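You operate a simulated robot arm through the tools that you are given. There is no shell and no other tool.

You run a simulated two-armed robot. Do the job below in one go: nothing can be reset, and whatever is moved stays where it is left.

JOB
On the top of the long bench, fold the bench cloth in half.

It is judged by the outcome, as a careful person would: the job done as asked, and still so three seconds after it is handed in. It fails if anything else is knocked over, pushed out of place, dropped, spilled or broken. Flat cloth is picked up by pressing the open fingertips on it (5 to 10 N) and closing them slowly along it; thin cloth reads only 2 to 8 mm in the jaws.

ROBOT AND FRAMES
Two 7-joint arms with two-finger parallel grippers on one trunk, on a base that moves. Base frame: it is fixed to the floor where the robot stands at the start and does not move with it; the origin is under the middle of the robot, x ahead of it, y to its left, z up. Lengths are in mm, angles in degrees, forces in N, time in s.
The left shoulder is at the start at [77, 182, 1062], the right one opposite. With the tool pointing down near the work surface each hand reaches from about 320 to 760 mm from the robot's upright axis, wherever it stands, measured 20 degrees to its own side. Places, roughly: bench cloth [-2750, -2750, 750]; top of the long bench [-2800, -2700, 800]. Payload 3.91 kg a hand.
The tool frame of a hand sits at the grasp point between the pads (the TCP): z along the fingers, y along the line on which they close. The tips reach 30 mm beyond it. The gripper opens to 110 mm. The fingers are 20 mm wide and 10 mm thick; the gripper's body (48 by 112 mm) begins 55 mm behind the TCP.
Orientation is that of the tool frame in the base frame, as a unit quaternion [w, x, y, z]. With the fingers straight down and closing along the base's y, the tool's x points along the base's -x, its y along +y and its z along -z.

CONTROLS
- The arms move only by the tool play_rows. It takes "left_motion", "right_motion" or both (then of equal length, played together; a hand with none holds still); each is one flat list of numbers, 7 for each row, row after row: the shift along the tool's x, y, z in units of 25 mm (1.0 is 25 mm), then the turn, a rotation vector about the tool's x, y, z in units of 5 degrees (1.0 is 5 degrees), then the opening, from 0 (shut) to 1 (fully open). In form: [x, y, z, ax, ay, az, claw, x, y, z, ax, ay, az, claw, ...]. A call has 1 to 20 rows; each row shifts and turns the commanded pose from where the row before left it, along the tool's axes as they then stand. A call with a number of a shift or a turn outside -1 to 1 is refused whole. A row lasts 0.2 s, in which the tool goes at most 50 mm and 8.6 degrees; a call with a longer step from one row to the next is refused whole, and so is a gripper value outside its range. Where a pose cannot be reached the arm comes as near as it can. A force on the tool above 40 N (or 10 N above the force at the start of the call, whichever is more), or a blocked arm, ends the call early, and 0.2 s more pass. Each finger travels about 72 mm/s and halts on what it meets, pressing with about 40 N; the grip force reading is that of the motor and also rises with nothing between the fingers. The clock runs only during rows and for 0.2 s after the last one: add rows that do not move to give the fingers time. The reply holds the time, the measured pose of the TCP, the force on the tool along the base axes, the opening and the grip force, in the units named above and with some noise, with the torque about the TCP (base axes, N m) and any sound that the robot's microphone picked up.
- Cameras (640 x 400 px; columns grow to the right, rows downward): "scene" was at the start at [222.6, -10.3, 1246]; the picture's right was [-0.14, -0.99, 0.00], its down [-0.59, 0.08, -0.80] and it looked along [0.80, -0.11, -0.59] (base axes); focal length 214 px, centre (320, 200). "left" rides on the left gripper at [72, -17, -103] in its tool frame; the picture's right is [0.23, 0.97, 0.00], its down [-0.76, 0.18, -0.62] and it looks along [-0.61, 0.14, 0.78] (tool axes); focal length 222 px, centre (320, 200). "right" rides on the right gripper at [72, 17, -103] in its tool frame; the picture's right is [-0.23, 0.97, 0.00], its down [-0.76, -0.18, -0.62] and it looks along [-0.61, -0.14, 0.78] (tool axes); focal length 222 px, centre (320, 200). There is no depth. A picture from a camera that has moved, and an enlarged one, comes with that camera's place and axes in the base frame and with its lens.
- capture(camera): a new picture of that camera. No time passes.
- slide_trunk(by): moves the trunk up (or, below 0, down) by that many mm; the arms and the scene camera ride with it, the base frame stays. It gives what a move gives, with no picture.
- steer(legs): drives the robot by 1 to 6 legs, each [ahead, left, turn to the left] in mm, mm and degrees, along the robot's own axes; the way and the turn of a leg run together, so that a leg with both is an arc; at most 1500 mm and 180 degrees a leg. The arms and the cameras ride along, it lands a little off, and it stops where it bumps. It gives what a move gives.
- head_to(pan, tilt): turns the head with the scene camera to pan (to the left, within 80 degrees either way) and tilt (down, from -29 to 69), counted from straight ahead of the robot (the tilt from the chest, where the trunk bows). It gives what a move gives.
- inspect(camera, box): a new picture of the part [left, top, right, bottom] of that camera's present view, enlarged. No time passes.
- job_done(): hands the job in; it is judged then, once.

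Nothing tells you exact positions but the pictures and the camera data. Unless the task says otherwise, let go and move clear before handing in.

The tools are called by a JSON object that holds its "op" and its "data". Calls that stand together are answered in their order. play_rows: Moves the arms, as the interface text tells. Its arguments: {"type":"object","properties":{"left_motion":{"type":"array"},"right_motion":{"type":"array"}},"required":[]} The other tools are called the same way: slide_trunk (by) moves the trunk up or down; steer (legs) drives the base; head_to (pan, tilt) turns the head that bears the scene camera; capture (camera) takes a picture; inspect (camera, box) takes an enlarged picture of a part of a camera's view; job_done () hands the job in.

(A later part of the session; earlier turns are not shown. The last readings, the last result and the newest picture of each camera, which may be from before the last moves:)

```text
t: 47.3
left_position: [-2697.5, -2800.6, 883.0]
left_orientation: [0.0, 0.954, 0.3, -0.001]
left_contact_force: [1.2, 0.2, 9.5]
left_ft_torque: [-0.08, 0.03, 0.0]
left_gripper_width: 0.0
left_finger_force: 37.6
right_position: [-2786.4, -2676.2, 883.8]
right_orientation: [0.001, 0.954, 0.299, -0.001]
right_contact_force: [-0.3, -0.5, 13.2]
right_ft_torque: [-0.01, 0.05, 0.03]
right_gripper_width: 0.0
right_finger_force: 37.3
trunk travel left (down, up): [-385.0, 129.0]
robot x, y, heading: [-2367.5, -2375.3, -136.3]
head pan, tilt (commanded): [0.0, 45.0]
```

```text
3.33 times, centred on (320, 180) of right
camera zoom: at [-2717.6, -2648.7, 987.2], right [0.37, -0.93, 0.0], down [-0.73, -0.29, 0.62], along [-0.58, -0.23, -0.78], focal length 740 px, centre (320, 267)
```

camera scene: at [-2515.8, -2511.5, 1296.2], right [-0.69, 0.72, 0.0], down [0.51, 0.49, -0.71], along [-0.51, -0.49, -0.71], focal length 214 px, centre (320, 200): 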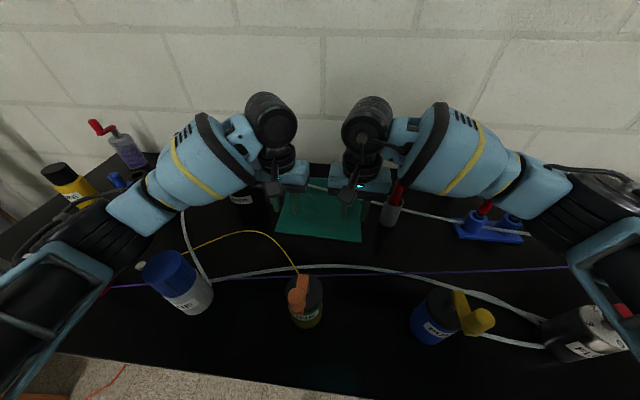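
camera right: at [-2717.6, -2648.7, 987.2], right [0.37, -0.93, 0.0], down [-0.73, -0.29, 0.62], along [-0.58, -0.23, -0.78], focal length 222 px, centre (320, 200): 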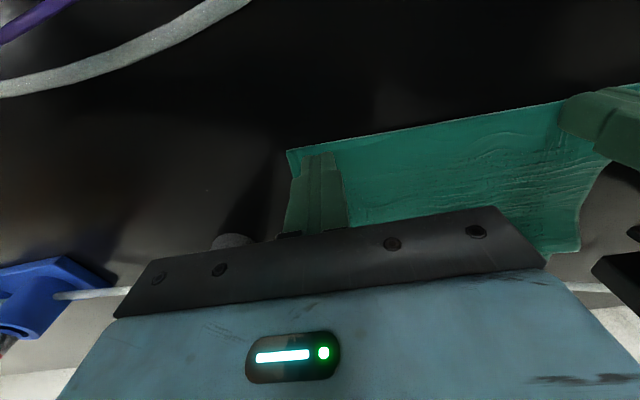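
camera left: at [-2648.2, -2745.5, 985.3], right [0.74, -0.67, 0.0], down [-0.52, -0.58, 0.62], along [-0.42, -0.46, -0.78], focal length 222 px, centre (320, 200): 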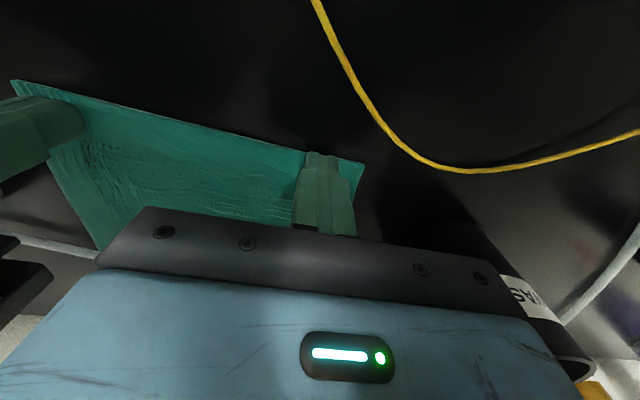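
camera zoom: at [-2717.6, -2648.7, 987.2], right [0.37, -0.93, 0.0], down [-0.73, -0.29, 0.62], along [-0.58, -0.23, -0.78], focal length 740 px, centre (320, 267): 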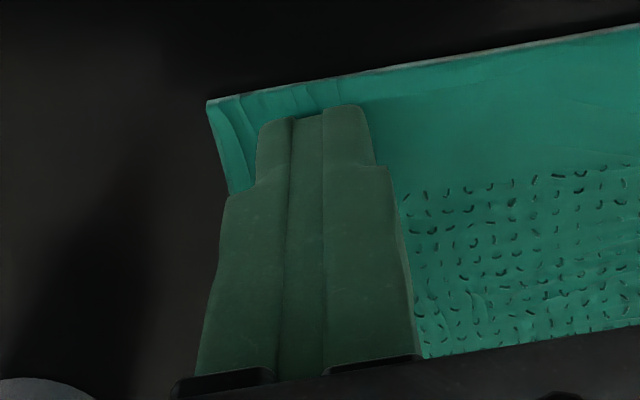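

The cloth only gathered about 7 mm before slipping out. I'll lift slightly, open wider (46 mm), shift both hands a bit inward, press near 9–10 N and close more slowly.

{"op": "play_rows", "data": {"left_motion": [0, 0, -0.4, 0, 0, 0, 0, 0, 0, -0.2, 0, 0, 0, 0.1, 0, -0.16, 0, 0, 0, 0, 0.3, 0, -0.16, 0, 0, 0, 0, 0.42, 0, 0, 0, 0, 0, 0, 0.42, 0, 0, 0.3, 0, 0, 0, 0.42, 0, 0, 0.2, 0, 0, 0, 0.42], "right_motion": [0, 0, -0.4, 0, 0, 0, 0, 0, 0, -0.2, 0, 0, 0, 0.1, 0, 0.16, 0, 0, 0, 0, 0.3, 0, 0.16, 0, 0, 0, 0, 0.42, 0, 0, 0, 0, 0, 0, 0.42, 0, 0, 0.3, 0, 0, 0, 0.42, 0, 0, 0.2, 0, 0, 0, 0.42]}}

{"op": "capture", "data": {"camera": "left"}}

{"op": "capture", "data": {"camera": "right"}}

```text
t: 48.9
left_position: [-2702.4, -2795.1, 885.5]
left_orientation: [0.0, 0.954, 0.301, -0.001]
left_contact_force: [0.2, 0.3, 0.5]
left_ft_torque: [0.0, 0.03, 0.04]
left_gripper_width: 46.2
left_finger_force: 0.2
right_position: [-2782.5, -2683.1, 885.0]
right_orientation: [0.002, 0.954, 0.299, 0.0]
right_contact_force: [0.8, 0.3, 1.2]
right_ft_torque: [0.01, -0.03, 0.03]
right_gripper_width: 46.4
right_finger_force: 0.1
trunk travel left (down, up): [-385.0, 129.0]
robot x, y, heading: [-2365.8, -2373.2, -136.2]
head pan, tilt (commanded): [0.0, 45.0]
```

```text
taken
camera left: at [-2653.0, -2740.2, 988.0], right [0.74, -0.67, 0.0], down [-0.52, -0.58, 0.62], along [-0.42, -0.46, -0.78], focal length 222 px, centre (320, 200)
```

left: 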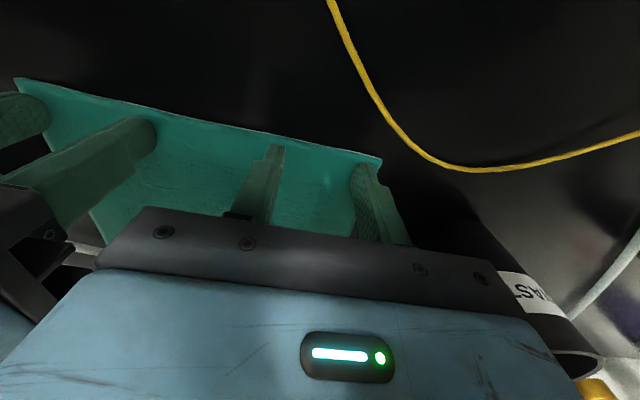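

```text
taken
camera right: at [-2714.2, -2656.1, 989.3], right [0.37, -0.93, 0.0], down [-0.73, -0.29, 0.62], along [-0.58, -0.23, -0.78], focal length 222 px, centre (320, 200)
```

right: 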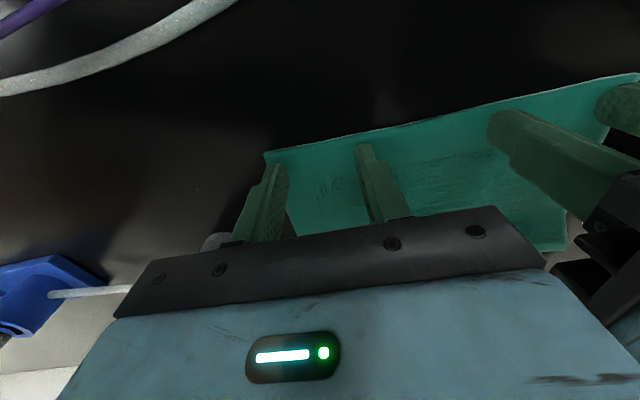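

The fingers now straddle the front-edge strip near both corners. I press down further to reach about 9 N.

{"op": "play_rows", "data": {"left_motion": [0, 0, 0.06, 0, 0, 0, 0.42, 0, 0, 0.06, 0, 0, 0, 0.42], "right_motion": [0, 0, 0.06, 0, 0, 0, 0.42, 0, 0, 0.06, 0, 0, 0, 0.42]}}

```text
t: 49.5
left_position: [-2702.8, -2795.5, 884.7]
left_orientation: [0.0, 0.954, 0.3, -0.001]
left_contact_force: [-1.2, 0.8, 8.5]
left_ft_torque: [0.0, 0.06, -0.02]
left_gripper_width: 46.1
left_finger_force: 0.1
right_position: [-2782.9, -2683.7, 883.1]
right_orientation: [0.001, 0.954, 0.299, 0.0]
right_contact_force: [0.6, -1.4, 7.0]
right_ft_torque: [-0.05, -0.01, 0.03]
right_gripper_width: 46.0
right_finger_force: 0.0
trunk travel left (down, up): [-385.0, 129.0]
robot x, y, heading: [-2366.7, -2371.8, -136.4]
head pan, tilt (commanded): [0.0, 45.0]
```

{"op": "play_rows", "data": {"left_motion": [0, 0, 0.02, 0, 0, 0, 0.41, 0, 0, 0, 0, 0, 0, 0.4, 0, 0, 0, 0, 0, 0, 0.39, 0, 0, 0, 0, 0, 0, 0.38, 0, 0, 0, 0, 0, 0, 0.37, 0, 0, 0, 0, 0, 0, 0.36, 0, 0, 0, 0, 0, 0, 0.35, 0, 0, 0, 0, 0, 0, 0.34, 0, 0, 0, 0, 0, 0, 0.33, 0, 0, 0, 0, 0, 0, 0.32, 0, 0, 0, 0, 0, 0, 0.31, 0, 0, 0, 0, 0, 0, 0.3, 0, 0, 0, 0, 0, 0, 0.29, 0, 0, 0, 0, 0, 0, 0.28, 0, 0, 0, 0, 0, 0, 0.27, 0, 0, 0, 0, 0, 0, 0.26, 0, 0, 0, 0, 0, 0, 0.25, 0, 0, 0, 0, 0, 0, 0.24, 0, 0, 0, 0, 0, 0, 0.23, 0, 0, 0, 0, 0, 0, 0.22], "right_motion": [0, 0, 0.05, 0, 0, 0, 0.41, 0, 0, 0, 0, 0, 0, 0.4, 0, 0, 0, 0, 0, 0, 0.39, 0, 0, 0, 0, 0, 0, 0.38, 0, 0, 0, 0, 0, 0, 0.37, 0, 0, 0, 0, 0, 0, 0.36, 0, 0, 0, 0, 0, 0, 0.35, 0, 0, 0, 0, 0, 0, 0.34, 0, 0, 0, 0, 0, 0, 0.33, 0, 0, 0, 0, 0, 0, 0.32, 0, 0, 0, 0, 0, 0, 0.31, 0, 0, 0, 0, 0, 0, 0.3, 0, 0, 0, 0, 0, 0, 0.29, 0, 0, 0, 0, 0, 0, 0.28, 0, 0, 0, 0, 0, 0, 0.27, 0, 0, 0, 0, 0, 0, 0.26, 0, 0, 0, 0, 0, 0, 0.25, 0, 0, 0, 0, 0, 0, 0.24, 0, 0, 0, 0, 0, 0, 0.23, 0, 0, 0, 0, 0, 0, 0.22]}}

{"op": "inspect", "data": {"camera": "left", "box": [220, 110, 400, 240]}}

{"op": "inspect", "data": {"camera": "right", "box": [230, 110, 410, 240]}}

```text
t: 53.7
left_position: [-2701.2, -2793.9, 883.4]
left_orientation: [-0.001, 0.954, 0.3, -0.002]
left_contact_force: [-2.3, 3.0, 12.6]
left_ft_torque: [0.05, 0.1, 0.0]
left_gripper_width: 24.5
left_finger_force: 0.6
right_position: [-2782.5, -2682.9, 883.9]
right_orientation: [0.0, 0.954, 0.299, -0.001]
right_contact_force: [3.1, -4.8, 23.4]
right_ft_torque: [-0.17, -0.05, 0.02]
right_gripper_width: 25.0
right_finger_force: 1.0
trunk travel left (down, up): [-385.0, 129.0]
robot x, y, heading: [-2369.2, -2371.9, -136.1]
head pan, tilt (commanded): [0.0, 45.0]
```

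```text
3.08 times, centred on (310, 175) of left
camera zoom: at [-2651.7, -2739.5, 985.6], right [0.74, -0.67, 0.0], down [-0.52, -0.58, 0.63], along [-0.42, -0.46, -0.78], focal length 684 px, centre (351, 277)
```

zoom: 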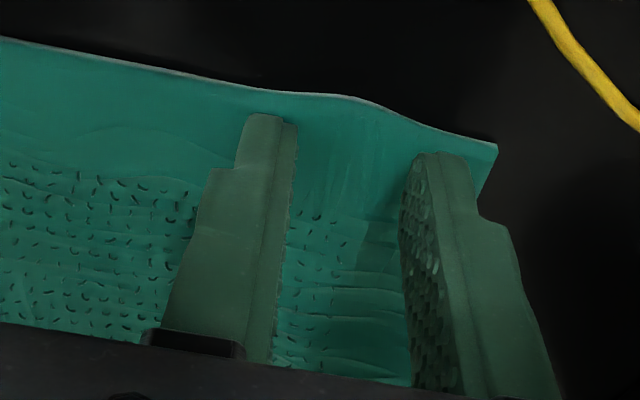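

```text
3.08 times, centred on (320, 175) of right
camera zoom: at [-2712.9, -2655.1, 986.7], right [0.37, -0.93, 0.0], down [-0.73, -0.29, 0.62], along [-0.58, -0.23, -0.78], focal length 684 px, centre (320, 277)
```

zoom: 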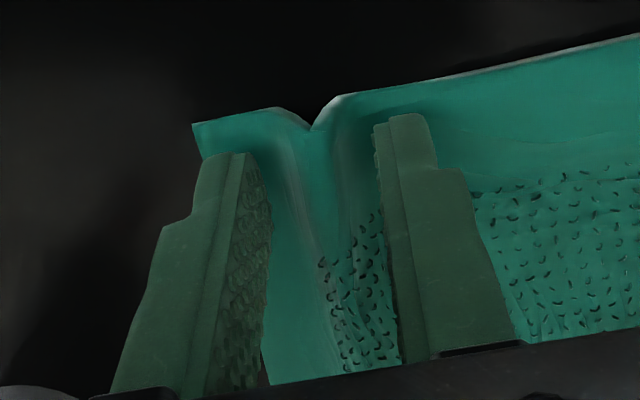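

Now the cloth is buckling up between the fingers of both hands. I continue closing slowly, easing the right hand's pressure a little.

{"op": "play_rows", "data": {"left_motion": [0, 0, 0, 0, 0, 0, 0.21, 0, 0, 0, 0, 0, 0, 0.2, 0, 0, 0, 0, 0, 0, 0.19, 0, 0, 0, 0, 0, 0, 0.18, 0, 0, 0, 0, 0, 0, 0.17, 0, 0, 0, 0, 0, 0, 0.16, 0, 0, 0, 0, 0, 0, 0.15, 0, 0, 0, 0, 0, 0, 0.14, 0, 0, 0, 0, 0, 0, 0.13, 0, 0, 0, 0, 0, 0, 0.12], "right_motion": [0, 0, -0.02, 0, 0, 0, 0.21, 0, 0, -0.02, 0, 0, 0, 0.2, 0, 0, 0, 0, 0, 0, 0.19, 0, 0, 0, 0, 0, 0, 0.18, 0, 0, 0, 0, 0, 0, 0.17, 0, 0, 0, 0, 0, 0, 0.16, 0, 0, 0, 0, 0, 0, 0.15, 0, 0, 0, 0, 0, 0, 0.14, 0, 0, 0, 0, 0, 0, 0.13, 0, 0, 0, 0, 0, 0, 0.12]}}

{"op": "inspect", "data": {"camera": "left", "box": [220, 110, 400, 240]}}

{"op": "inspect", "data": {"camera": "right", "box": [230, 110, 410, 240]}}

```text
t: 55.9
left_position: [-2701.0, -2794.2, 882.9]
left_orientation: [0.0, 0.954, 0.3, -0.002]
left_contact_force: [-0.4, 0.7, 13.8]
left_ft_torque: [-0.02, 0.02, 0.01]
left_gripper_width: 14.2
left_finger_force: 1.0
right_position: [-2781.9, -2682.3, 882.2]
right_orientation: [0.002, 0.954, 0.299, -0.001]
right_contact_force: [2.6, -1.5, 18.5]
right_ft_torque: [-0.05, -0.05, -0.01]
right_gripper_width: 14.3
right_finger_force: 1.1
trunk travel left (down, up): [-385.0, 129.0]
robot x, y, heading: [-2371.4, -2373.0, -135.7]
head pan, tilt (commanded): [0.0, 45.0]
```

```text
3.08 times, centred on (310, 175) of left
camera zoom: at [-2651.9, -2739.6, 985.5], right [0.74, -0.67, 0.0], down [-0.52, -0.58, 0.63], along [-0.42, -0.46, -0.78], focal length 684 px, centre (351, 277)
```

zoom: 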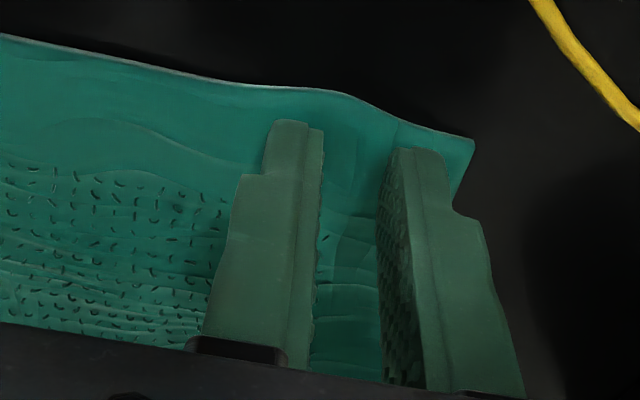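

```text
3.08 times, centred on (320, 175) of right
camera zoom: at [-2712.9, -2655.0, 986.9], right [0.37, -0.93, 0.0], down [-0.73, -0.29, 0.62], along [-0.58, -0.23, -0.78], focal length 684 px, centre (320, 277)
```

zoom: 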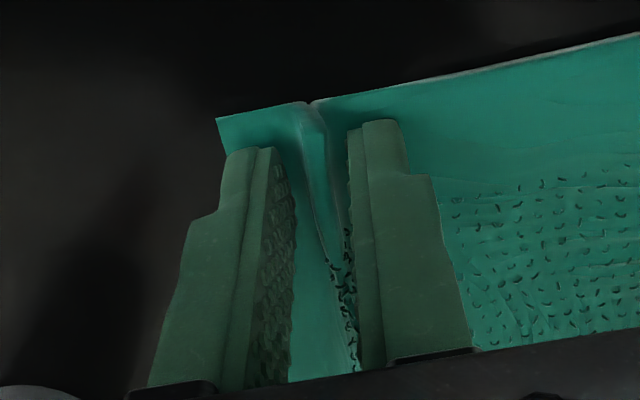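

The right hand has a distinct pleat between its fingers; the left has a lower hump. I keep closing to fully shut and hold.

{"op": "play_rows", "data": {"left_motion": [0, 0, 0, 0, 0, 0, 0.11, 0, 0, 0, 0, 0, 0, 0.1, 0, 0, 0, 0, 0, 0, 0.09, 0, 0, 0, 0, 0, 0, 0.08, 0, 0, 0, 0, 0, 0, 0.07, 0, 0, 0, 0, 0, 0, 0.06, 0, 0, 0, 0, 0, 0, 0.05, 0, 0, 0, 0, 0, 0, 0.04, 0, 0, 0, 0, 0, 0, 0.03, 0, 0, 0, 0, 0, 0, 0.02, 0, 0, 0, 0, 0, 0, 0.01, 0, 0, 0, 0, 0, 0, 0, 0, 0, 0, 0, 0, 0, 0, 0, 0, 0, 0, 0, 0, 0], "right_motion": [0, 0, 0, 0, 0, 0, 0.11, 0, 0, 0, 0, 0, 0, 0.1, 0, 0, 0, 0, 0, 0, 0.09, 0, 0, 0, 0, 0, 0, 0.08, 0, 0, 0, 0, 0, 0, 0.07, 0, 0, 0, 0, 0, 0, 0.06, 0, 0, 0, 0, 0, 0, 0.05, 0, 0, 0, 0, 0, 0, 0.04, 0, 0, 0, 0, 0, 0, 0.03, 0, 0, 0, 0, 0, 0, 0.02, 0, 0, 0, 0, 0, 0, 0.01, 0, 0, 0, 0, 0, 0, 0, 0, 0, 0, 0, 0, 0, 0, 0, 0, 0, 0, 0, 0, 0]}}

{"op": "inspect", "data": {"camera": "left", "box": [220, 110, 400, 240]}}

{"op": "inspect", "data": {"camera": "right", "box": [230, 110, 410, 240]}}

```text
t: 58.9
left_position: [-2701.4, -2794.5, 883.7]
left_orientation: [0.0, 0.954, 0.299, -0.002]
left_contact_force: [-0.2, -0.5, 13.9]
left_ft_torque: [-0.03, 0.04, 0.02]
left_gripper_width: 0.0
left_finger_force: 37.6
right_position: [-2781.5, -2682.6, 883.7]
right_orientation: [0.001, 0.954, 0.3, -0.001]
right_contact_force: [0.1, -0.6, 18.2]
right_ft_torque: [-0.1, 0.02, 0.03]
right_gripper_width: 4.1
right_finger_force: 39.6
trunk travel left (down, up): [-385.0, 129.0]
robot x, y, heading: [-2370.5, -2371.8, -135.9]
head pan, tilt (commanded): [0.0, 45.0]
```

```text
3.08 times, centred on (310, 175) of left
camera zoom: at [-2652.0, -2739.6, 985.5], right [0.74, -0.67, 0.0], down [-0.52, -0.58, 0.63], along [-0.42, -0.46, -0.78], focal length 684 px, centre (351, 277)
```

zoom: 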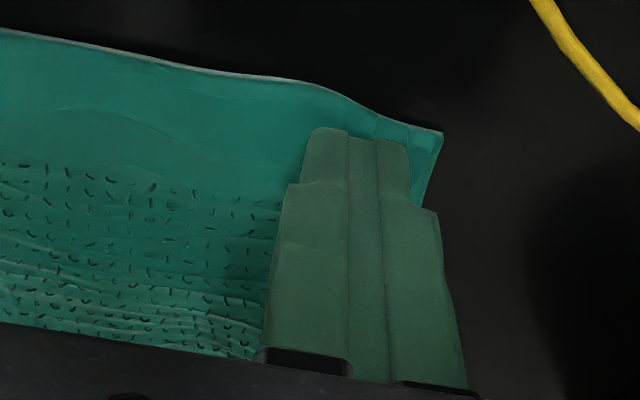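

```text
3.08 times, centred on (320, 175) of right
camera zoom: at [-2712.9, -2655.1, 986.9], right [0.37, -0.93, 0.0], down [-0.73, -0.29, 0.62], along [-0.58, -0.23, -0.78], focal length 684 px, centre (320, 277)
```

zoom: 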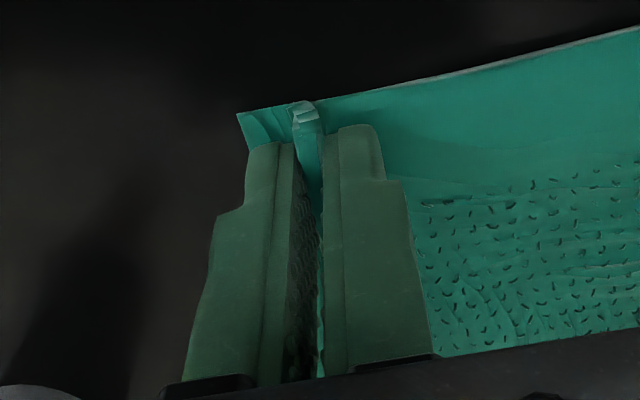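

The right hand has the cloth (4.1 mm), but the left slipped again. While the right holds, I'll drag the left corner back outward with the closed fingertips, then retry the left with a wider opening.

{"op": "play_rows", "data": {"left_motion": [0, 0.16, 0, 0, 0, 0, 0, 0, 0.16, 0, 0, 0, 0, 0, 0, 0.16, 0, 0, 0, 0, 0, 0, 0.16, 0, 0, 0, 0, 0]}}

{"op": "inspect", "data": {"camera": "left", "box": [200, 80, 400, 240]}}

```text
t: 59.9
left_position: [-2692.7, -2806.1, 884.3]
left_orientation: [0.0, 0.954, 0.299, -0.003]
left_contact_force: [-6.6, 9.3, 13.0]
left_ft_torque: [0.28, 0.23, -0.02]
left_gripper_width: 0.0
left_finger_force: 37.3
right_position: [-2782.6, -2682.6, 883.4]
right_orientation: [0.002, 0.954, 0.299, -0.001]
right_contact_force: [3.2, -7.0, 16.5]
right_ft_torque: [-0.2, -0.11, 0.03]
right_gripper_width: 4.4
right_finger_force: 39.2
trunk travel left (down, up): [-385.0, 129.0]
robot x, y, heading: [-2364.1, -2375.6, -136.2]
head pan, tilt (commanded): [0.0, 45.0]
```

```text
2.50 times, centred on (300, 160) of left
camera zoom: at [-2643.6, -2751.3, 985.4], right [0.74, -0.67, 0.0], down [-0.52, -0.58, 0.63], along [-0.42, -0.46, -0.78], focal length 555 px, centre (370, 300)
```

zoom: 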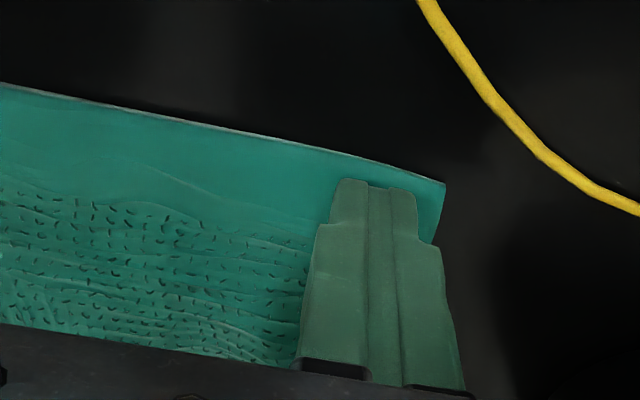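

The left corner is straight again. I lift the left hand a little, shift it inward, open to 50 mm and press more firmly.

{"op": "play_rows", "data": {"left_motion": [0, 0, -0.4, 0, 0, 0, 0, 0, 0, -0.2, 0, 0, 0, 0.1, 0.06, -0.34, 0, 0, 0, 0, 0.3, 0.06, -0.34, 0, 0, 0, 0, 0.46, 0, 0, 0, 0, 0, 0, 0.46, 0, 0, 0.3, 0, 0, 0, 0.46, 0, 0, 0.2, 0, 0, 0, 0.46, 0, 0, 0.05, 0, 0, 0, 0.46, 0, 0, 0, 0, 0, 0, 0.46]}}

{"op": "inspect", "data": {"camera": "left", "box": [200, 80, 400, 240]}}

```text
t: 61.9
left_position: [-2699.2, -2792.2, 884.2]
left_orientation: [0.0, 0.954, 0.3, -0.002]
left_contact_force: [0.3, -0.3, 2.4]
left_ft_torque: [0.02, 0.08, 0.02]
left_gripper_width: 50.6
left_finger_force: 0.0
right_position: [-2782.4, -2682.5, 882.2]
right_orientation: [0.001, 0.954, 0.299, -0.002]
right_contact_force: [1.6, 1.9, 21.8]
right_ft_torque: [0.05, -0.02, -0.01]
right_gripper_width: 4.3
right_finger_force: 40.1
trunk travel left (down, up): [-385.0, 129.0]
robot x, y, heading: [-2365.4, -2370.1, -136.0]
head pan, tilt (commanded): [0.0, 45.0]
```

```text
2.50 times, centred on (300, 160) of left
camera zoom: at [-2650.5, -2736.5, 986.5], right [0.74, -0.67, 0.0], down [-0.52, -0.58, 0.63], along [-0.42, -0.46, -0.78], focal length 555 px, centre (370, 300)
```

zoom: 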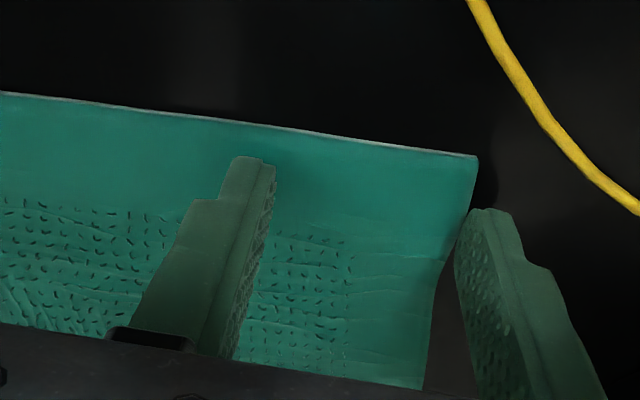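

The cloth has shifted a bit: its left front corner is now around (518, -101), so the left outer finger is off the cloth. I'll lift, shift the left hand 7 mm inward and 8 mm toward the edge, use a 40 mm opening and press again.

{"op": "play_rows", "data": {"left_motion": [0, 0, -0.4, 0, 0, 0, 0.36, 0.16, -0.15, 0, 0, 0, 0, 0.36, 0.16, -0.15, 0, 0, 0, 0, 0.36, 0, 0, 0.25, 0, 0, 0, 0.36, 0, 0, 0.2, 0, 0, 0, 0.36, 0, 0, 0.08, 0, 0, 0, 0.36, 0, 0, 0, 0, 0, 0, 0.36]}}

{"op": "inspect", "data": {"camera": "left", "box": [200, 80, 400, 240]}}

```text
t: 63.5
left_position: [-2698.9, -2779.6, 882.4]
left_orientation: [0.0, 0.954, 0.3, -0.003]
left_contact_force: [2.5, 1.4, 20.2]
left_ft_torque: [0.02, 0.03, -0.01]
left_gripper_width: 39.5
left_finger_force: 0.1
right_position: [-2783.6, -2681.5, 882.9]
right_orientation: [0.001, 0.955, 0.298, -0.001]
right_contact_force: [-1.3, -2.2, 15.8]
right_ft_torque: [-0.05, 0.02, -0.03]
right_gripper_width: 4.2
right_finger_force: 40.2
trunk travel left (down, up): [-385.0, 129.0]
robot x, y, heading: [-2368.4, -2374.0, -136.0]
head pan, tilt (commanded): [0.0, 45.0]
```

```text
2.50 times, centred on (300, 160) of left
camera zoom: at [-2648.2, -2725.1, 984.8], right [0.74, -0.67, 0.0], down [-0.52, -0.58, 0.63], along [-0.42, -0.46, -0.78], focal length 555 px, centre (370, 300)
```

zoom: 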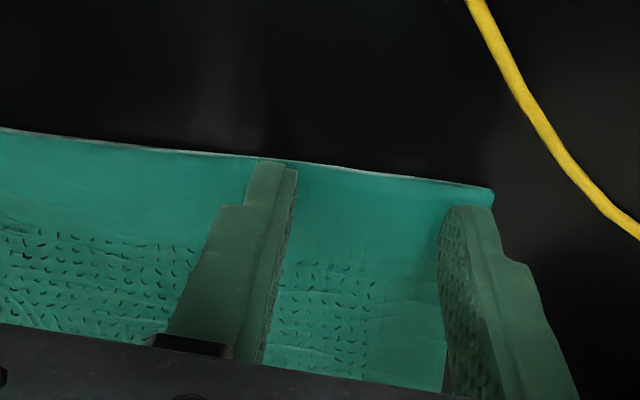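

The left fingers are now both on the cloth right at the edge (20 N, slightly firm). I ease it a touch and close slowly.

{"op": "play_rows", "data": {"left_motion": [0, 0, -0.03, 0, 0, 0, 0.35, 0, 0, 0, 0, 0, 0, 0.34, 0, 0, 0, 0, 0, 0, 0.33, 0, 0, 0, 0, 0, 0, 0.32, 0, 0, 0, 0, 0, 0, 0.31, 0, 0, 0, 0, 0, 0, 0.3, 0, 0, 0, 0, 0, 0, 0.29, 0, 0, 0, 0, 0, 0, 0.28, 0, 0, 0, 0, 0, 0, 0.27, 0, 0, 0, 0, 0, 0, 0.26, 0, 0, 0, 0, 0, 0, 0.25, 0, 0, 0, 0, 0, 0, 0.24, 0, 0, 0, 0, 0, 0, 0.23, 0, 0, 0, 0, 0, 0, 0.22, 0, 0, 0, 0, 0, 0, 0.21, 0, 0, 0, 0, 0, 0, 0.2, 0, 0, 0, 0, 0, 0, 0.19, 0, 0, 0, 0, 0, 0, 0.18]}}

{"op": "inspect", "data": {"camera": "left", "box": [200, 80, 400, 240]}}

```text
t: 67.3
left_position: [-2698.0, -2779.8, 883.0]
left_orientation: [0.0, 0.954, 0.3, -0.003]
left_contact_force: [-4.1, 4.5, 28.5]
left_ft_torque: [0.17, 0.23, -0.05]
left_gripper_width: 20.7
left_finger_force: 0.6
right_position: [-2782.2, -2682.9, 883.5]
right_orientation: [0.001, 0.954, 0.299, -0.001]
right_contact_force: [2.2, -7.3, 12.6]
right_ft_torque: [-0.26, -0.02, 0.0]
right_gripper_width: 4.0
right_finger_force: 40.2
trunk travel left (down, up): [-385.0, 129.0]
robot x, y, heading: [-2368.4, -2374.2, -136.2]
head pan, tilt (commanded): [0.0, 45.0]
```

```text
2.50 times, centred on (300, 160) of left
camera zoom: at [-2648.6, -2725.1, 984.7], right [0.74, -0.67, 0.0], down [-0.52, -0.58, 0.63], along [-0.42, -0.46, -0.78], focal length 555 px, centre (370, 300)
```

zoom: 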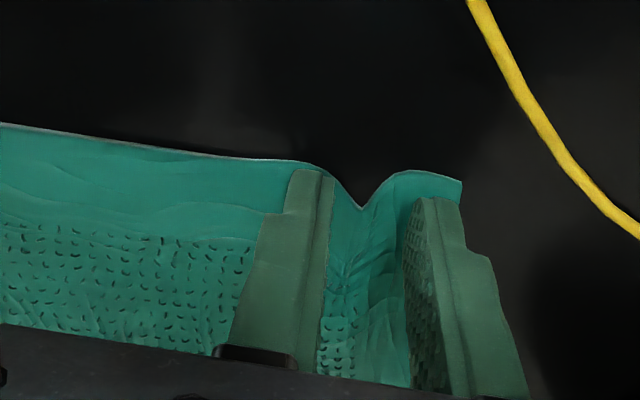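

The left now shows a proper pleat. I continue closing it fully.

{"op": "play_rows", "data": {"left_motion": [0, 0, -0.03, 0, 0, 0, 0.17, 0, 0, 0, 0, 0, 0, 0.16, 0, 0, 0, 0, 0, 0, 0.15, 0, 0, 0, 0, 0, 0, 0.14, 0, 0, 0, 0, 0, 0, 0.13, 0, 0, 0, 0, 0, 0, 0.12, 0, 0, 0, 0, 0, 0, 0.11, 0, 0, 0, 0, 0, 0, 0.1, 0, 0, 0, 0, 0, 0, 0.09, 0, 0, 0, 0, 0, 0, 0.08, 0, 0, 0, 0, 0, 0, 0.07, 0, 0, 0, 0, 0, 0, 0.06, 0, 0, 0, 0, 0, 0, 0.05, 0, 0, 0, 0, 0, 0, 0.04, 0, 0, 0, 0, 0, 0, 0.03, 0, 0, 0, 0, 0, 0, 0.02, 0, 0, 0, 0, 0, 0, 0.01, 0, 0, 0, 0, 0, 0, 0, 0, 0, 0, 0, 0, 0, 0, 0, 0, 0, 0, 0, 0, 0]}}

{"op": "inspect", "data": {"camera": "left", "box": [200, 80, 400, 240]}}

{"op": "inspect", "data": {"camera": "right", "box": [230, 80, 430, 240]}}

```text
t: 71.5
left_position: [-2697.2, -2781.9, 882.7]
left_orientation: [-0.001, 0.954, 0.3, -0.002]
left_contact_force: [0.7, -1.1, 13.4]
left_ft_torque: [-0.01, 0.03, 0.02]
left_gripper_width: 2.6
left_finger_force: 39.9
right_position: [-2781.0, -2683.3, 881.9]
right_orientation: [0.0, 0.954, 0.3, 0.0]
right_contact_force: [1.4, 0.2, 16.7]
right_ft_torque: [0.0, -0.03, -0.02]
right_gripper_width: 4.0
right_finger_force: 39.9
trunk travel left (down, up): [-385.0, 129.0]
robot x, y, heading: [-2366.6, -2372.6, -136.2]
head pan, tilt (commanded): [0.0, 45.0]
```

```text
2.50 times, centred on (300, 160) of left
camera zoom: at [-2648.2, -2725.6, 985.3], right [0.74, -0.67, 0.0], down [-0.52, -0.58, 0.63], along [-0.42, -0.46, -0.78], focal length 555 px, centre (370, 300)
```

zoom: 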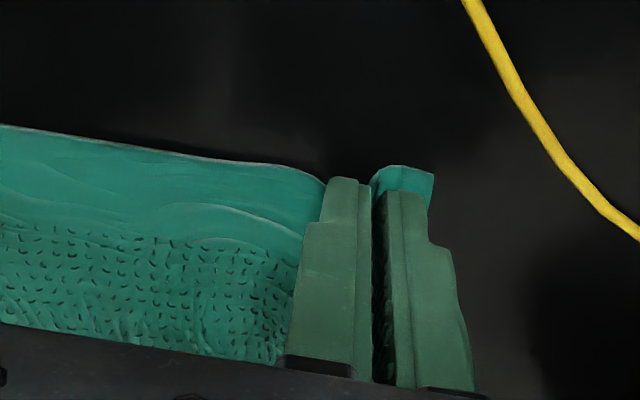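

```text
2.50 times, centred on (330, 160) of right
camera zoom: at [-2712.9, -2655.0, 986.9], right [0.37, -0.93, 0.0], down [-0.73, -0.29, 0.62], along [-0.58, -0.23, -0.78], focal length 555 px, centre (295, 300)
```

zoom: 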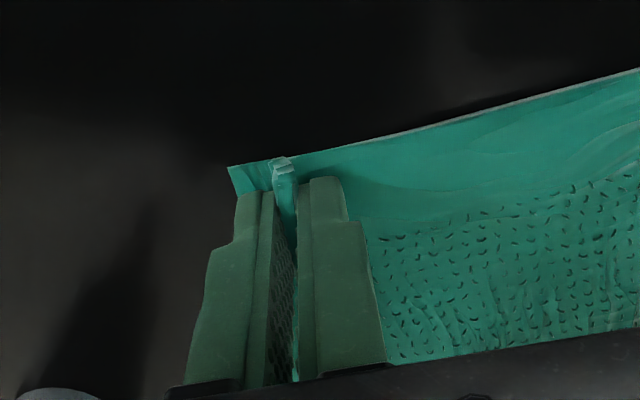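

Both hands hold the cloth now (2.6 and 4.0 mm). I lift both by about 30 mm slowly and check the grips.

{"op": "play_rows", "data": {"left_motion": [0, 0, -0.2, 0, 0, 0, 0, 0, 0, -0.3, 0, 0, 0, 0, 0, 0, -0.3, 0, 0, 0, 0, 0, 0, -0.4, 0, 0, 0, 0], "right_motion": [0, 0, -0.2, 0, 0, 0, 0, 0, 0, -0.3, 0, 0, 0, 0, 0, 0, -0.3, 0, 0, 0, 0, 0, 0, -0.4, 0, 0, 0, 0]}}

{"op": "capture", "data": {"camera": "left"}}

{"op": "capture", "data": {"camera": "right"}}

{"op": "inspect", "data": {"camera": "scene", "box": [220, 150, 420, 290]}}

```text
t: 72.5
left_position: [-2699.2, -2780.6, 911.8]
left_orientation: [-0.001, 0.954, 0.3, -0.001]
left_contact_force: [-0.3, -0.4, -0.5]
left_ft_torque: [0.01, -0.02, 0.01]
left_gripper_width: 0.1
left_finger_force: 37.7
right_position: [-2781.8, -2683.7, 912.2]
right_orientation: [0.0, 0.954, 0.299, 0.001]
right_contact_force: [-0.3, -0.4, 0.4]
right_ft_torque: [-0.02, -0.03, -0.04]
right_gripper_width: 4.3
right_finger_force: 39.9
trunk travel left (down, up): [-385.0, 129.0]
robot x, y, heading: [-2368.6, -2375.9, -136.0]
head pan, tilt (commanded): [0.0, 45.0]
```

```text
taken
camera left: at [-2649.9, -2726.1, 1013.7], right [0.74, -0.67, 0.0], down [-0.52, -0.58, 0.62], along [-0.42, -0.46, -0.78], focal length 222 px, centre (320, 200)
```

left: 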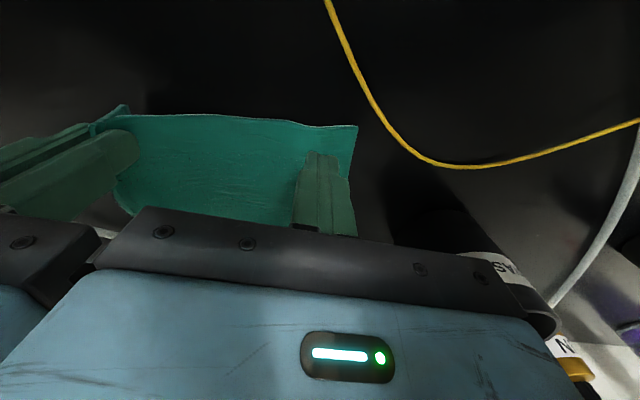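

```text
taken
camera right: at [-2713.3, -2655.7, 1015.9], right [0.37, -0.93, 0.0], down [-0.73, -0.29, 0.62], along [-0.58, -0.23, -0.78], focal length 222 px, centre (320, 200)
```

right: 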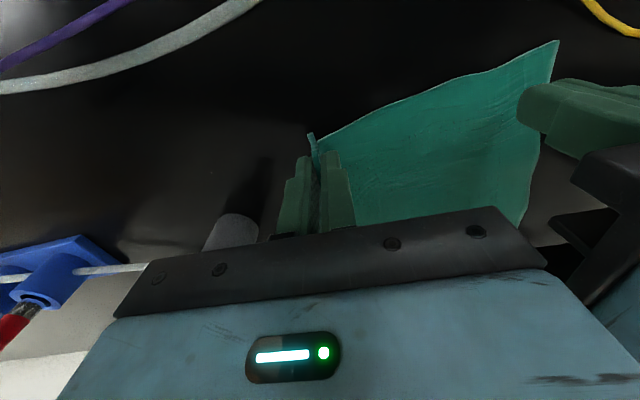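

```text
2.86 times, centred on (320, 220) of scene
camera zoom: at [-2515.4, -2511.1, 1296.2], right [-0.69, 0.72, 0.0], down [0.51, 0.49, -0.71], along [-0.51, -0.49, -0.71], focal length 613 px, centre (320, 143)
```

zoom: 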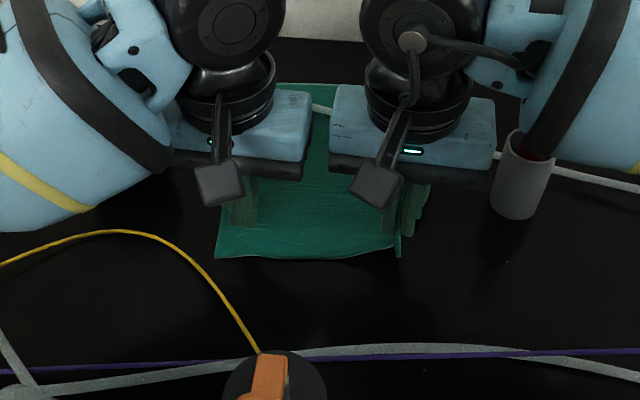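

The left pleat was too shallow and slipped out; the right still holds (4.3 mm). I'll lower the right hand back to the bench, move the left up and aside to see, and re-grasp the left with firmer pressure.

{"op": "play_rows", "data": {"left_motion": [0, 0, 0, 0, 0, 0, 0.2, 0, 0, 0, 0, 0, 0, 0.4, 0, 0, 0, 0, 0, 0, 0.42, 0, 0, 0, 0, 0, 0, 0.42], "right_motion": [0, 0, 0.3, 0, 0, 0, 0, 0, 0, 0.3, 0, 0, 0, 0, 0, 0, 0.3, 0, 0, 0, 0, 0, 0, 0.18, 0, 0, 0, 0]}}

{"op": "capture", "data": {"camera": "left"}}

{"op": "inspect", "data": {"camera": "left", "box": [200, 80, 400, 240]}}

```text
t: 73.5
left_position: [-2698.6, -2781.6, 911.4]
left_orientation: [-0.001, 0.954, 0.3, -0.001]
left_contact_force: [-0.1, -0.3, 0.1]
left_ft_torque: [-0.01, -0.01, -0.04]
left_gripper_width: 46.1
left_finger_force: 0.0
right_position: [-2782.9, -2683.3, 884.7]
right_orientation: [0.001, 0.954, 0.299, 0.0]
right_contact_force: [-0.6, 0.4, 1.9]
right_ft_torque: [-0.02, -0.05, -0.03]
right_gripper_width: 4.2
right_finger_force: 39.9
trunk travel left (down, up): [-385.0, 129.0]
robot x, y, heading: [-2369.9, -2374.8, -136.1]
head pan, tilt (commanded): [0.0, 45.0]
```

```text
taken
camera left: at [-2649.9, -2726.4, 1013.7], right [0.74, -0.67, 0.0], down [-0.52, -0.58, 0.62], along [-0.42, -0.46, -0.78], focal length 222 px, centre (320, 200)
```

left: 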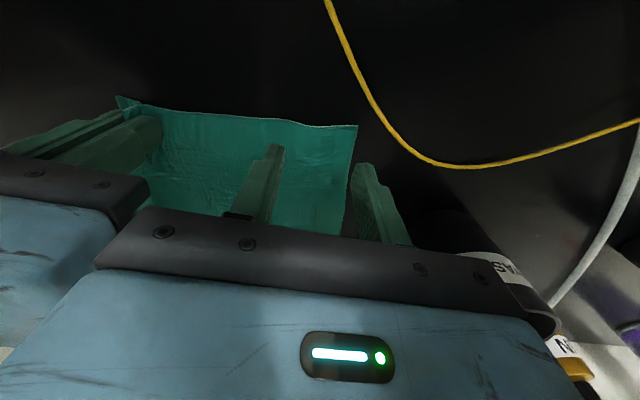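

```text
2.50 times, centred on (300, 160) of left
camera zoom: at [-2649.9, -2726.4, 1013.7], right [0.74, -0.67, 0.0], down [-0.52, -0.58, 0.62], along [-0.42, -0.46, -0.78], focal length 555 px, centre (370, 300)
```

zoom: 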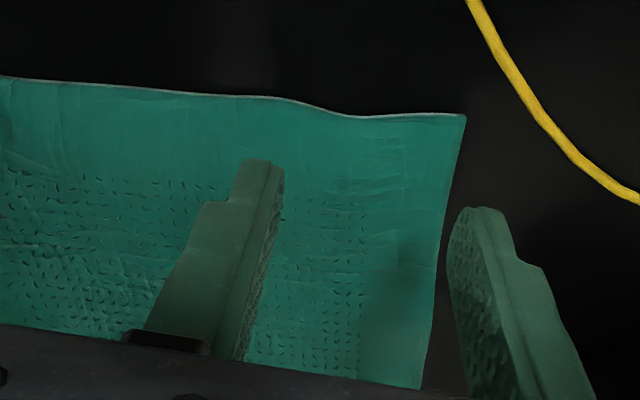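

The left front corner is about 22 mm left and 20 mm in front of the left grasp point. I'll shift the left hand to sit 10 mm inside the edge with both fingers on the cloth (37 mm opening), and press.

{"op": "play_rows", "data": {"left_motion": [0.2, -0.13, 0, 0, 0, 0, 0.34, 0.2, -0.13, 0, 0, 0, 0, 0.34, 0, 0, 0.5, 0, 0, 0, 0.34, 0, 0, 0.4, 0, 0, 0, 0.34, 0, 0, 0.15, 0, 0, 0, 0.34, 0, 0, 0, 0, 0, 0, 0.34]}}

{"op": "inspect", "data": {"camera": "left", "box": [200, 80, 400, 240]}}

```text
t: 74.9
left_position: [-2693.3, -2770.3, 885.4]
left_orientation: [-0.001, 0.954, 0.299, -0.001]
left_contact_force: [0.2, -0.2, 1.9]
left_ft_torque: [0.04, 0.0, -0.04]
left_gripper_width: 37.4
left_finger_force: 0.1
right_position: [-2781.4, -2683.9, 885.1]
right_orientation: [0.0, 0.954, 0.299, 0.0]
right_contact_force: [-0.4, -0.3, 1.6]
right_ft_torque: [-0.05, -0.04, -0.04]
right_gripper_width: 3.9
right_finger_force: 40.4
trunk travel left (down, up): [-385.0, 129.0]
robot x, y, heading: [-2368.5, -2375.4, -135.9]
head pan, tilt (commanded): [0.0, 45.0]
```

```text
2.50 times, centred on (300, 160) of left
camera zoom: at [-2645.2, -2715.7, 987.2], right [0.74, -0.67, 0.0], down [-0.52, -0.58, 0.62], along [-0.42, -0.46, -0.78], focal length 555 px, centre (370, 300)
```

zoom: 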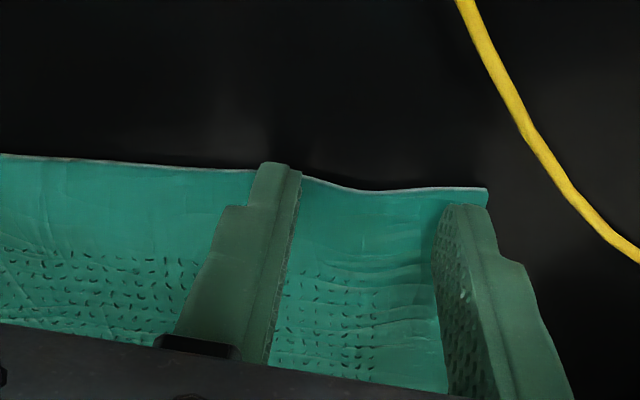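

The fingers are nearly at the edge and just touching. I nudge 3 mm inward on both axes and press to about 20 N, since firmer pressure made the deeper pleat before.

{"op": "play_rows", "data": {"left_motion": [0, 0, -0.15, 0, 0, 0, 0.34, -0.12, -0.12, 0, 0, 0, 0, 0.34, 0, 0, 0.15, 0, 0, 0, 0.34, 0, 0, 0.14, 0, 0, 0, 0.34, 0, 0, 0, 0, 0, 0, 0.34]}}

```text
t: 76.1
left_position: [-2697.6, -2769.6, 882.1]
left_orientation: [0.0, 0.954, 0.3, -0.004]
left_contact_force: [-1.0, -3.3, 19.5]
left_ft_torque: [-0.23, 0.0, -0.02]
left_gripper_width: 37.2
left_finger_force: 0.1
right_position: [-2781.7, -2683.2, 886.0]
right_orientation: [0.001, 0.954, 0.299, 0.0]
right_contact_force: [0.1, -0.8, 0.8]
right_ft_torque: [-0.08, 0.0, -0.02]
right_gripper_width: 4.0
right_finger_force: 39.8
trunk travel left (down, up): [-385.0, 129.0]
robot x, y, heading: [-2363.7, -2373.5, -136.3]
head pan, tilt (commanded): [0.0, 45.0]
```

{"op": "play_rows", "data": {"left_motion": [0, 0, 0, 0, 0, 0, 0.33, 0, 0, 0, 0, 0, 0, 0.32, 0, 0, 0, 0, 0, 0, 0.31, 0, 0, 0, 0, 0, 0, 0.3, 0, 0, 0, 0, 0, 0, 0.29, 0, 0, 0, 0, 0, 0, 0.28, 0, 0, 0, 0, 0, 0, 0.27, 0, 0, 0, 0, 0, 0, 0.26, 0, 0, 0, 0, 0, 0, 0.25, 0, 0, 0, 0, 0, 0, 0.24, 0, 0, 0, 0, 0, 0, 0.23, 0, 0, 0, 0, 0, 0, 0.22, 0, 0, 0, 0, 0, 0, 0.21, 0, 0, 0, 0, 0, 0, 0.2, 0, 0, 0, 0, 0, 0, 0.19, 0, 0, 0, 0, 0, 0, 0.18]}}

{"op": "inspect", "data": {"camera": "left", "box": [200, 80, 400, 240]}}

```text
t: 79.5
left_position: [-2697.0, -2769.1, 882.9]
left_orientation: [0.0, 0.954, 0.3, -0.004]
left_contact_force: [-0.7, -0.3, 32.0]
left_ft_torque: [-0.18, 0.09, -0.02]
left_gripper_width: 20.7
left_finger_force: 0.9
right_position: [-2781.9, -2682.1, 885.7]
right_orientation: [0.002, 0.954, 0.299, 0.0]
right_contact_force: [0.6, -0.6, 0.6]
right_ft_torque: [-0.03, -0.04, -0.02]
right_gripper_width: 4.1
right_finger_force: 39.7
trunk travel left (down, up): [-385.0, 129.0]
robot x, y, heading: [-2366.3, -2375.7, -136.2]
head pan, tilt (commanded): [0.0, 45.0]
```

```text
2.50 times, centred on (300, 160) of left
camera zoom: at [-2648.3, -2713.4, 984.7], right [0.74, -0.67, 0.0], down [-0.52, -0.58, 0.63], along [-0.42, -0.47, -0.78], focal length 555 px, centre (370, 300)
```

zoom: 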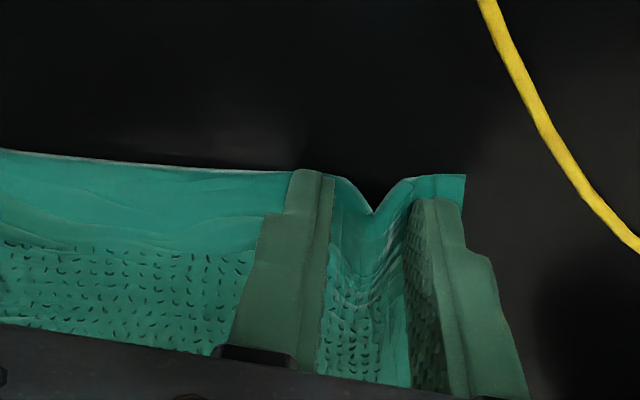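

A deeper pleat has formed. I continue closing without easing the pressure.

{"op": "play_rows", "data": {"left_motion": [0, 0, 0, 0, 0, 0, 0.17, 0, 0, 0, 0, 0, 0, 0.16, 0, 0, 0, 0, 0, 0, 0.15, 0, 0, 0, 0, 0, 0, 0.14, 0, 0, 0, 0, 0, 0, 0.13, 0, 0, 0, 0, 0, 0, 0.12, 0, 0, 0, 0, 0, 0, 0.11, 0, 0, 0, 0, 0, 0, 0.1, 0, 0, 0, 0, 0, 0, 0.09, 0, 0, 0, 0, 0, 0, 0.08, 0, 0, 0, 0, 0, 0, 0.07, 0, 0, 0, 0, 0, 0, 0.06, 0, 0, 0, 0, 0, 0, 0.05, 0, 0, 0, 0, 0, 0, 0.04, 0, 0, 0, 0, 0, 0, 0.03, 0, 0, 0, 0, 0, 0, 0.02, 0, 0, 0, 0, 0, 0, 0.01, 0, 0, 0, 0, 0, 0, 0, 0, 0, 0, 0, 0, 0, 0, 0, 0, 0, 0, 0, 0, 0]}}

{"op": "inspect", "data": {"camera": "left", "box": [200, 80, 400, 240]}}

```text
t: 83.7
left_position: [-2697.9, -2767.8, 883.9]
left_orientation: [0.0, 0.954, 0.3, -0.003]
left_contact_force: [-10.4, 11.9, 31.9]
left_ft_torque: [0.29, 0.36, -0.11]
left_gripper_width: 4.2
left_finger_force: 39.9
right_position: [-2782.3, -2683.3, 886.6]
right_orientation: [0.002, 0.954, 0.299, -0.001]
right_contact_force: [11.9, -12.7, -0.3]
right_ft_torque: [-0.44, -0.36, -0.06]
right_gripper_width: 4.5
right_finger_force: 39.6
trunk travel left (down, up): [-385.0, 129.0]
robot x, y, heading: [-2367.9, -2375.5, -136.3]
head pan, tilt (commanded): [0.0, 45.0]
```

```text
2.50 times, centred on (300, 160) of left
camera zoom: at [-2648.3, -2713.1, 984.7], right [0.74, -0.67, 0.0], down [-0.52, -0.58, 0.63], along [-0.42, -0.46, -0.78], focal length 555 px, centre (370, 300)
```

zoom: 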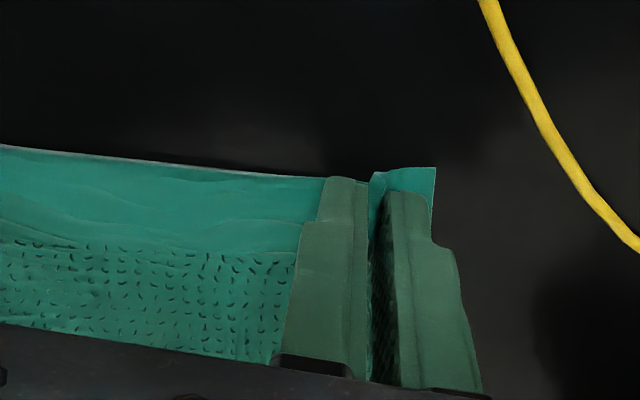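

Both hands hold firmly now (4.2 and 4.5 mm), with some tension between them. I relax it by 1 mm each and lift both 30 mm.

{"op": "play_rows", "data": {"left_motion": [0, -0.04, -0.04, 0, 0, 0, 0, 0, 0, -0.15, 0, 0, 0, 0, 0, 0, -0.2, 0, 0, 0, 0, 0, 0, -0.25, 0, 0, 0, 0, 0, 0, -0.3, 0, 0, 0, 0, 0, 0, -0.3, 0, 0, 0, 0], "right_motion": [0, 0.04, 0, 0, 0, 0, 0, 0, 0, -0.1, 0, 0, 0, 0, 0, 0, -0.2, 0, 0, 0, 0, 0, 0, -0.25, 0, 0, 0, 0, 0, 0, -0.3, 0, 0, 0, 0, 0, 0, -0.3, 0, 0, 0, 0]}}

{"op": "capture", "data": {"camera": "left"}}

{"op": "capture", "data": {"camera": "right"}}

{"op": "inspect", "data": {"camera": "scene", "box": [220, 150, 420, 290]}}

```text
t: 85.1
left_position: [-2699.6, -2768.0, 912.4]
left_orientation: [0.0, 0.954, 0.299, -0.001]
left_contact_force: [-11.2, 12.0, -0.2]
left_ft_torque: [0.38, 0.34, -0.15]
left_gripper_width: 4.0
left_finger_force: 40.0
right_position: [-2782.4, -2683.4, 913.5]
right_orientation: [0.001, 0.954, 0.299, 0.001]
right_contact_force: [11.3, -11.9, -0.2]
right_ft_torque: [-0.43, -0.33, -0.05]
right_gripper_width: 4.2
right_finger_force: 40.2
trunk travel left (down, up): [-385.0, 129.0]
robot x, y, heading: [-2366.8, -2370.1, -135.8]
head pan, tilt (commanded): [0.0, 45.0]
```

```text
taken
camera left: at [-2649.4, -2714.0, 1014.4], right [0.74, -0.67, 0.0], down [-0.52, -0.58, 0.62], along [-0.42, -0.46, -0.78], focal length 222 px, centre (320, 200)
```

left: 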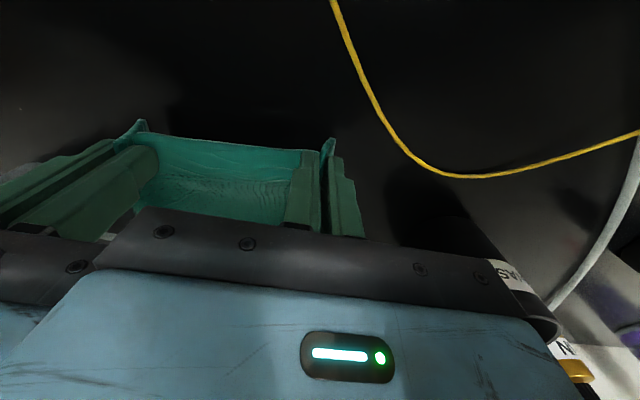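

```text
taken
camera right: at [-2713.0, -2656.0, 1017.3], right [0.37, -0.93, 0.0], down [-0.73, -0.29, 0.62], along [-0.58, -0.23, -0.78], focal length 222 px, centre (320, 200)
```

right: 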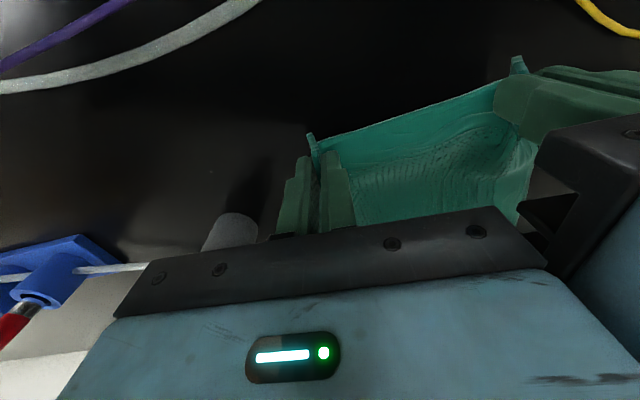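

```text
2.86 times, centred on (320, 220) of scene
camera zoom: at [-2515.4, -2511.2, 1296.2], right [-0.69, 0.72, 0.0], down [0.51, 0.49, -0.71], along [-0.51, -0.49, -0.71], focal length 613 px, centre (320, 143)
```

zoom: 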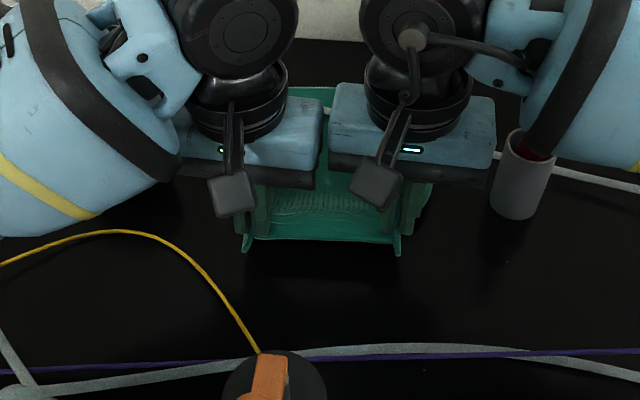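

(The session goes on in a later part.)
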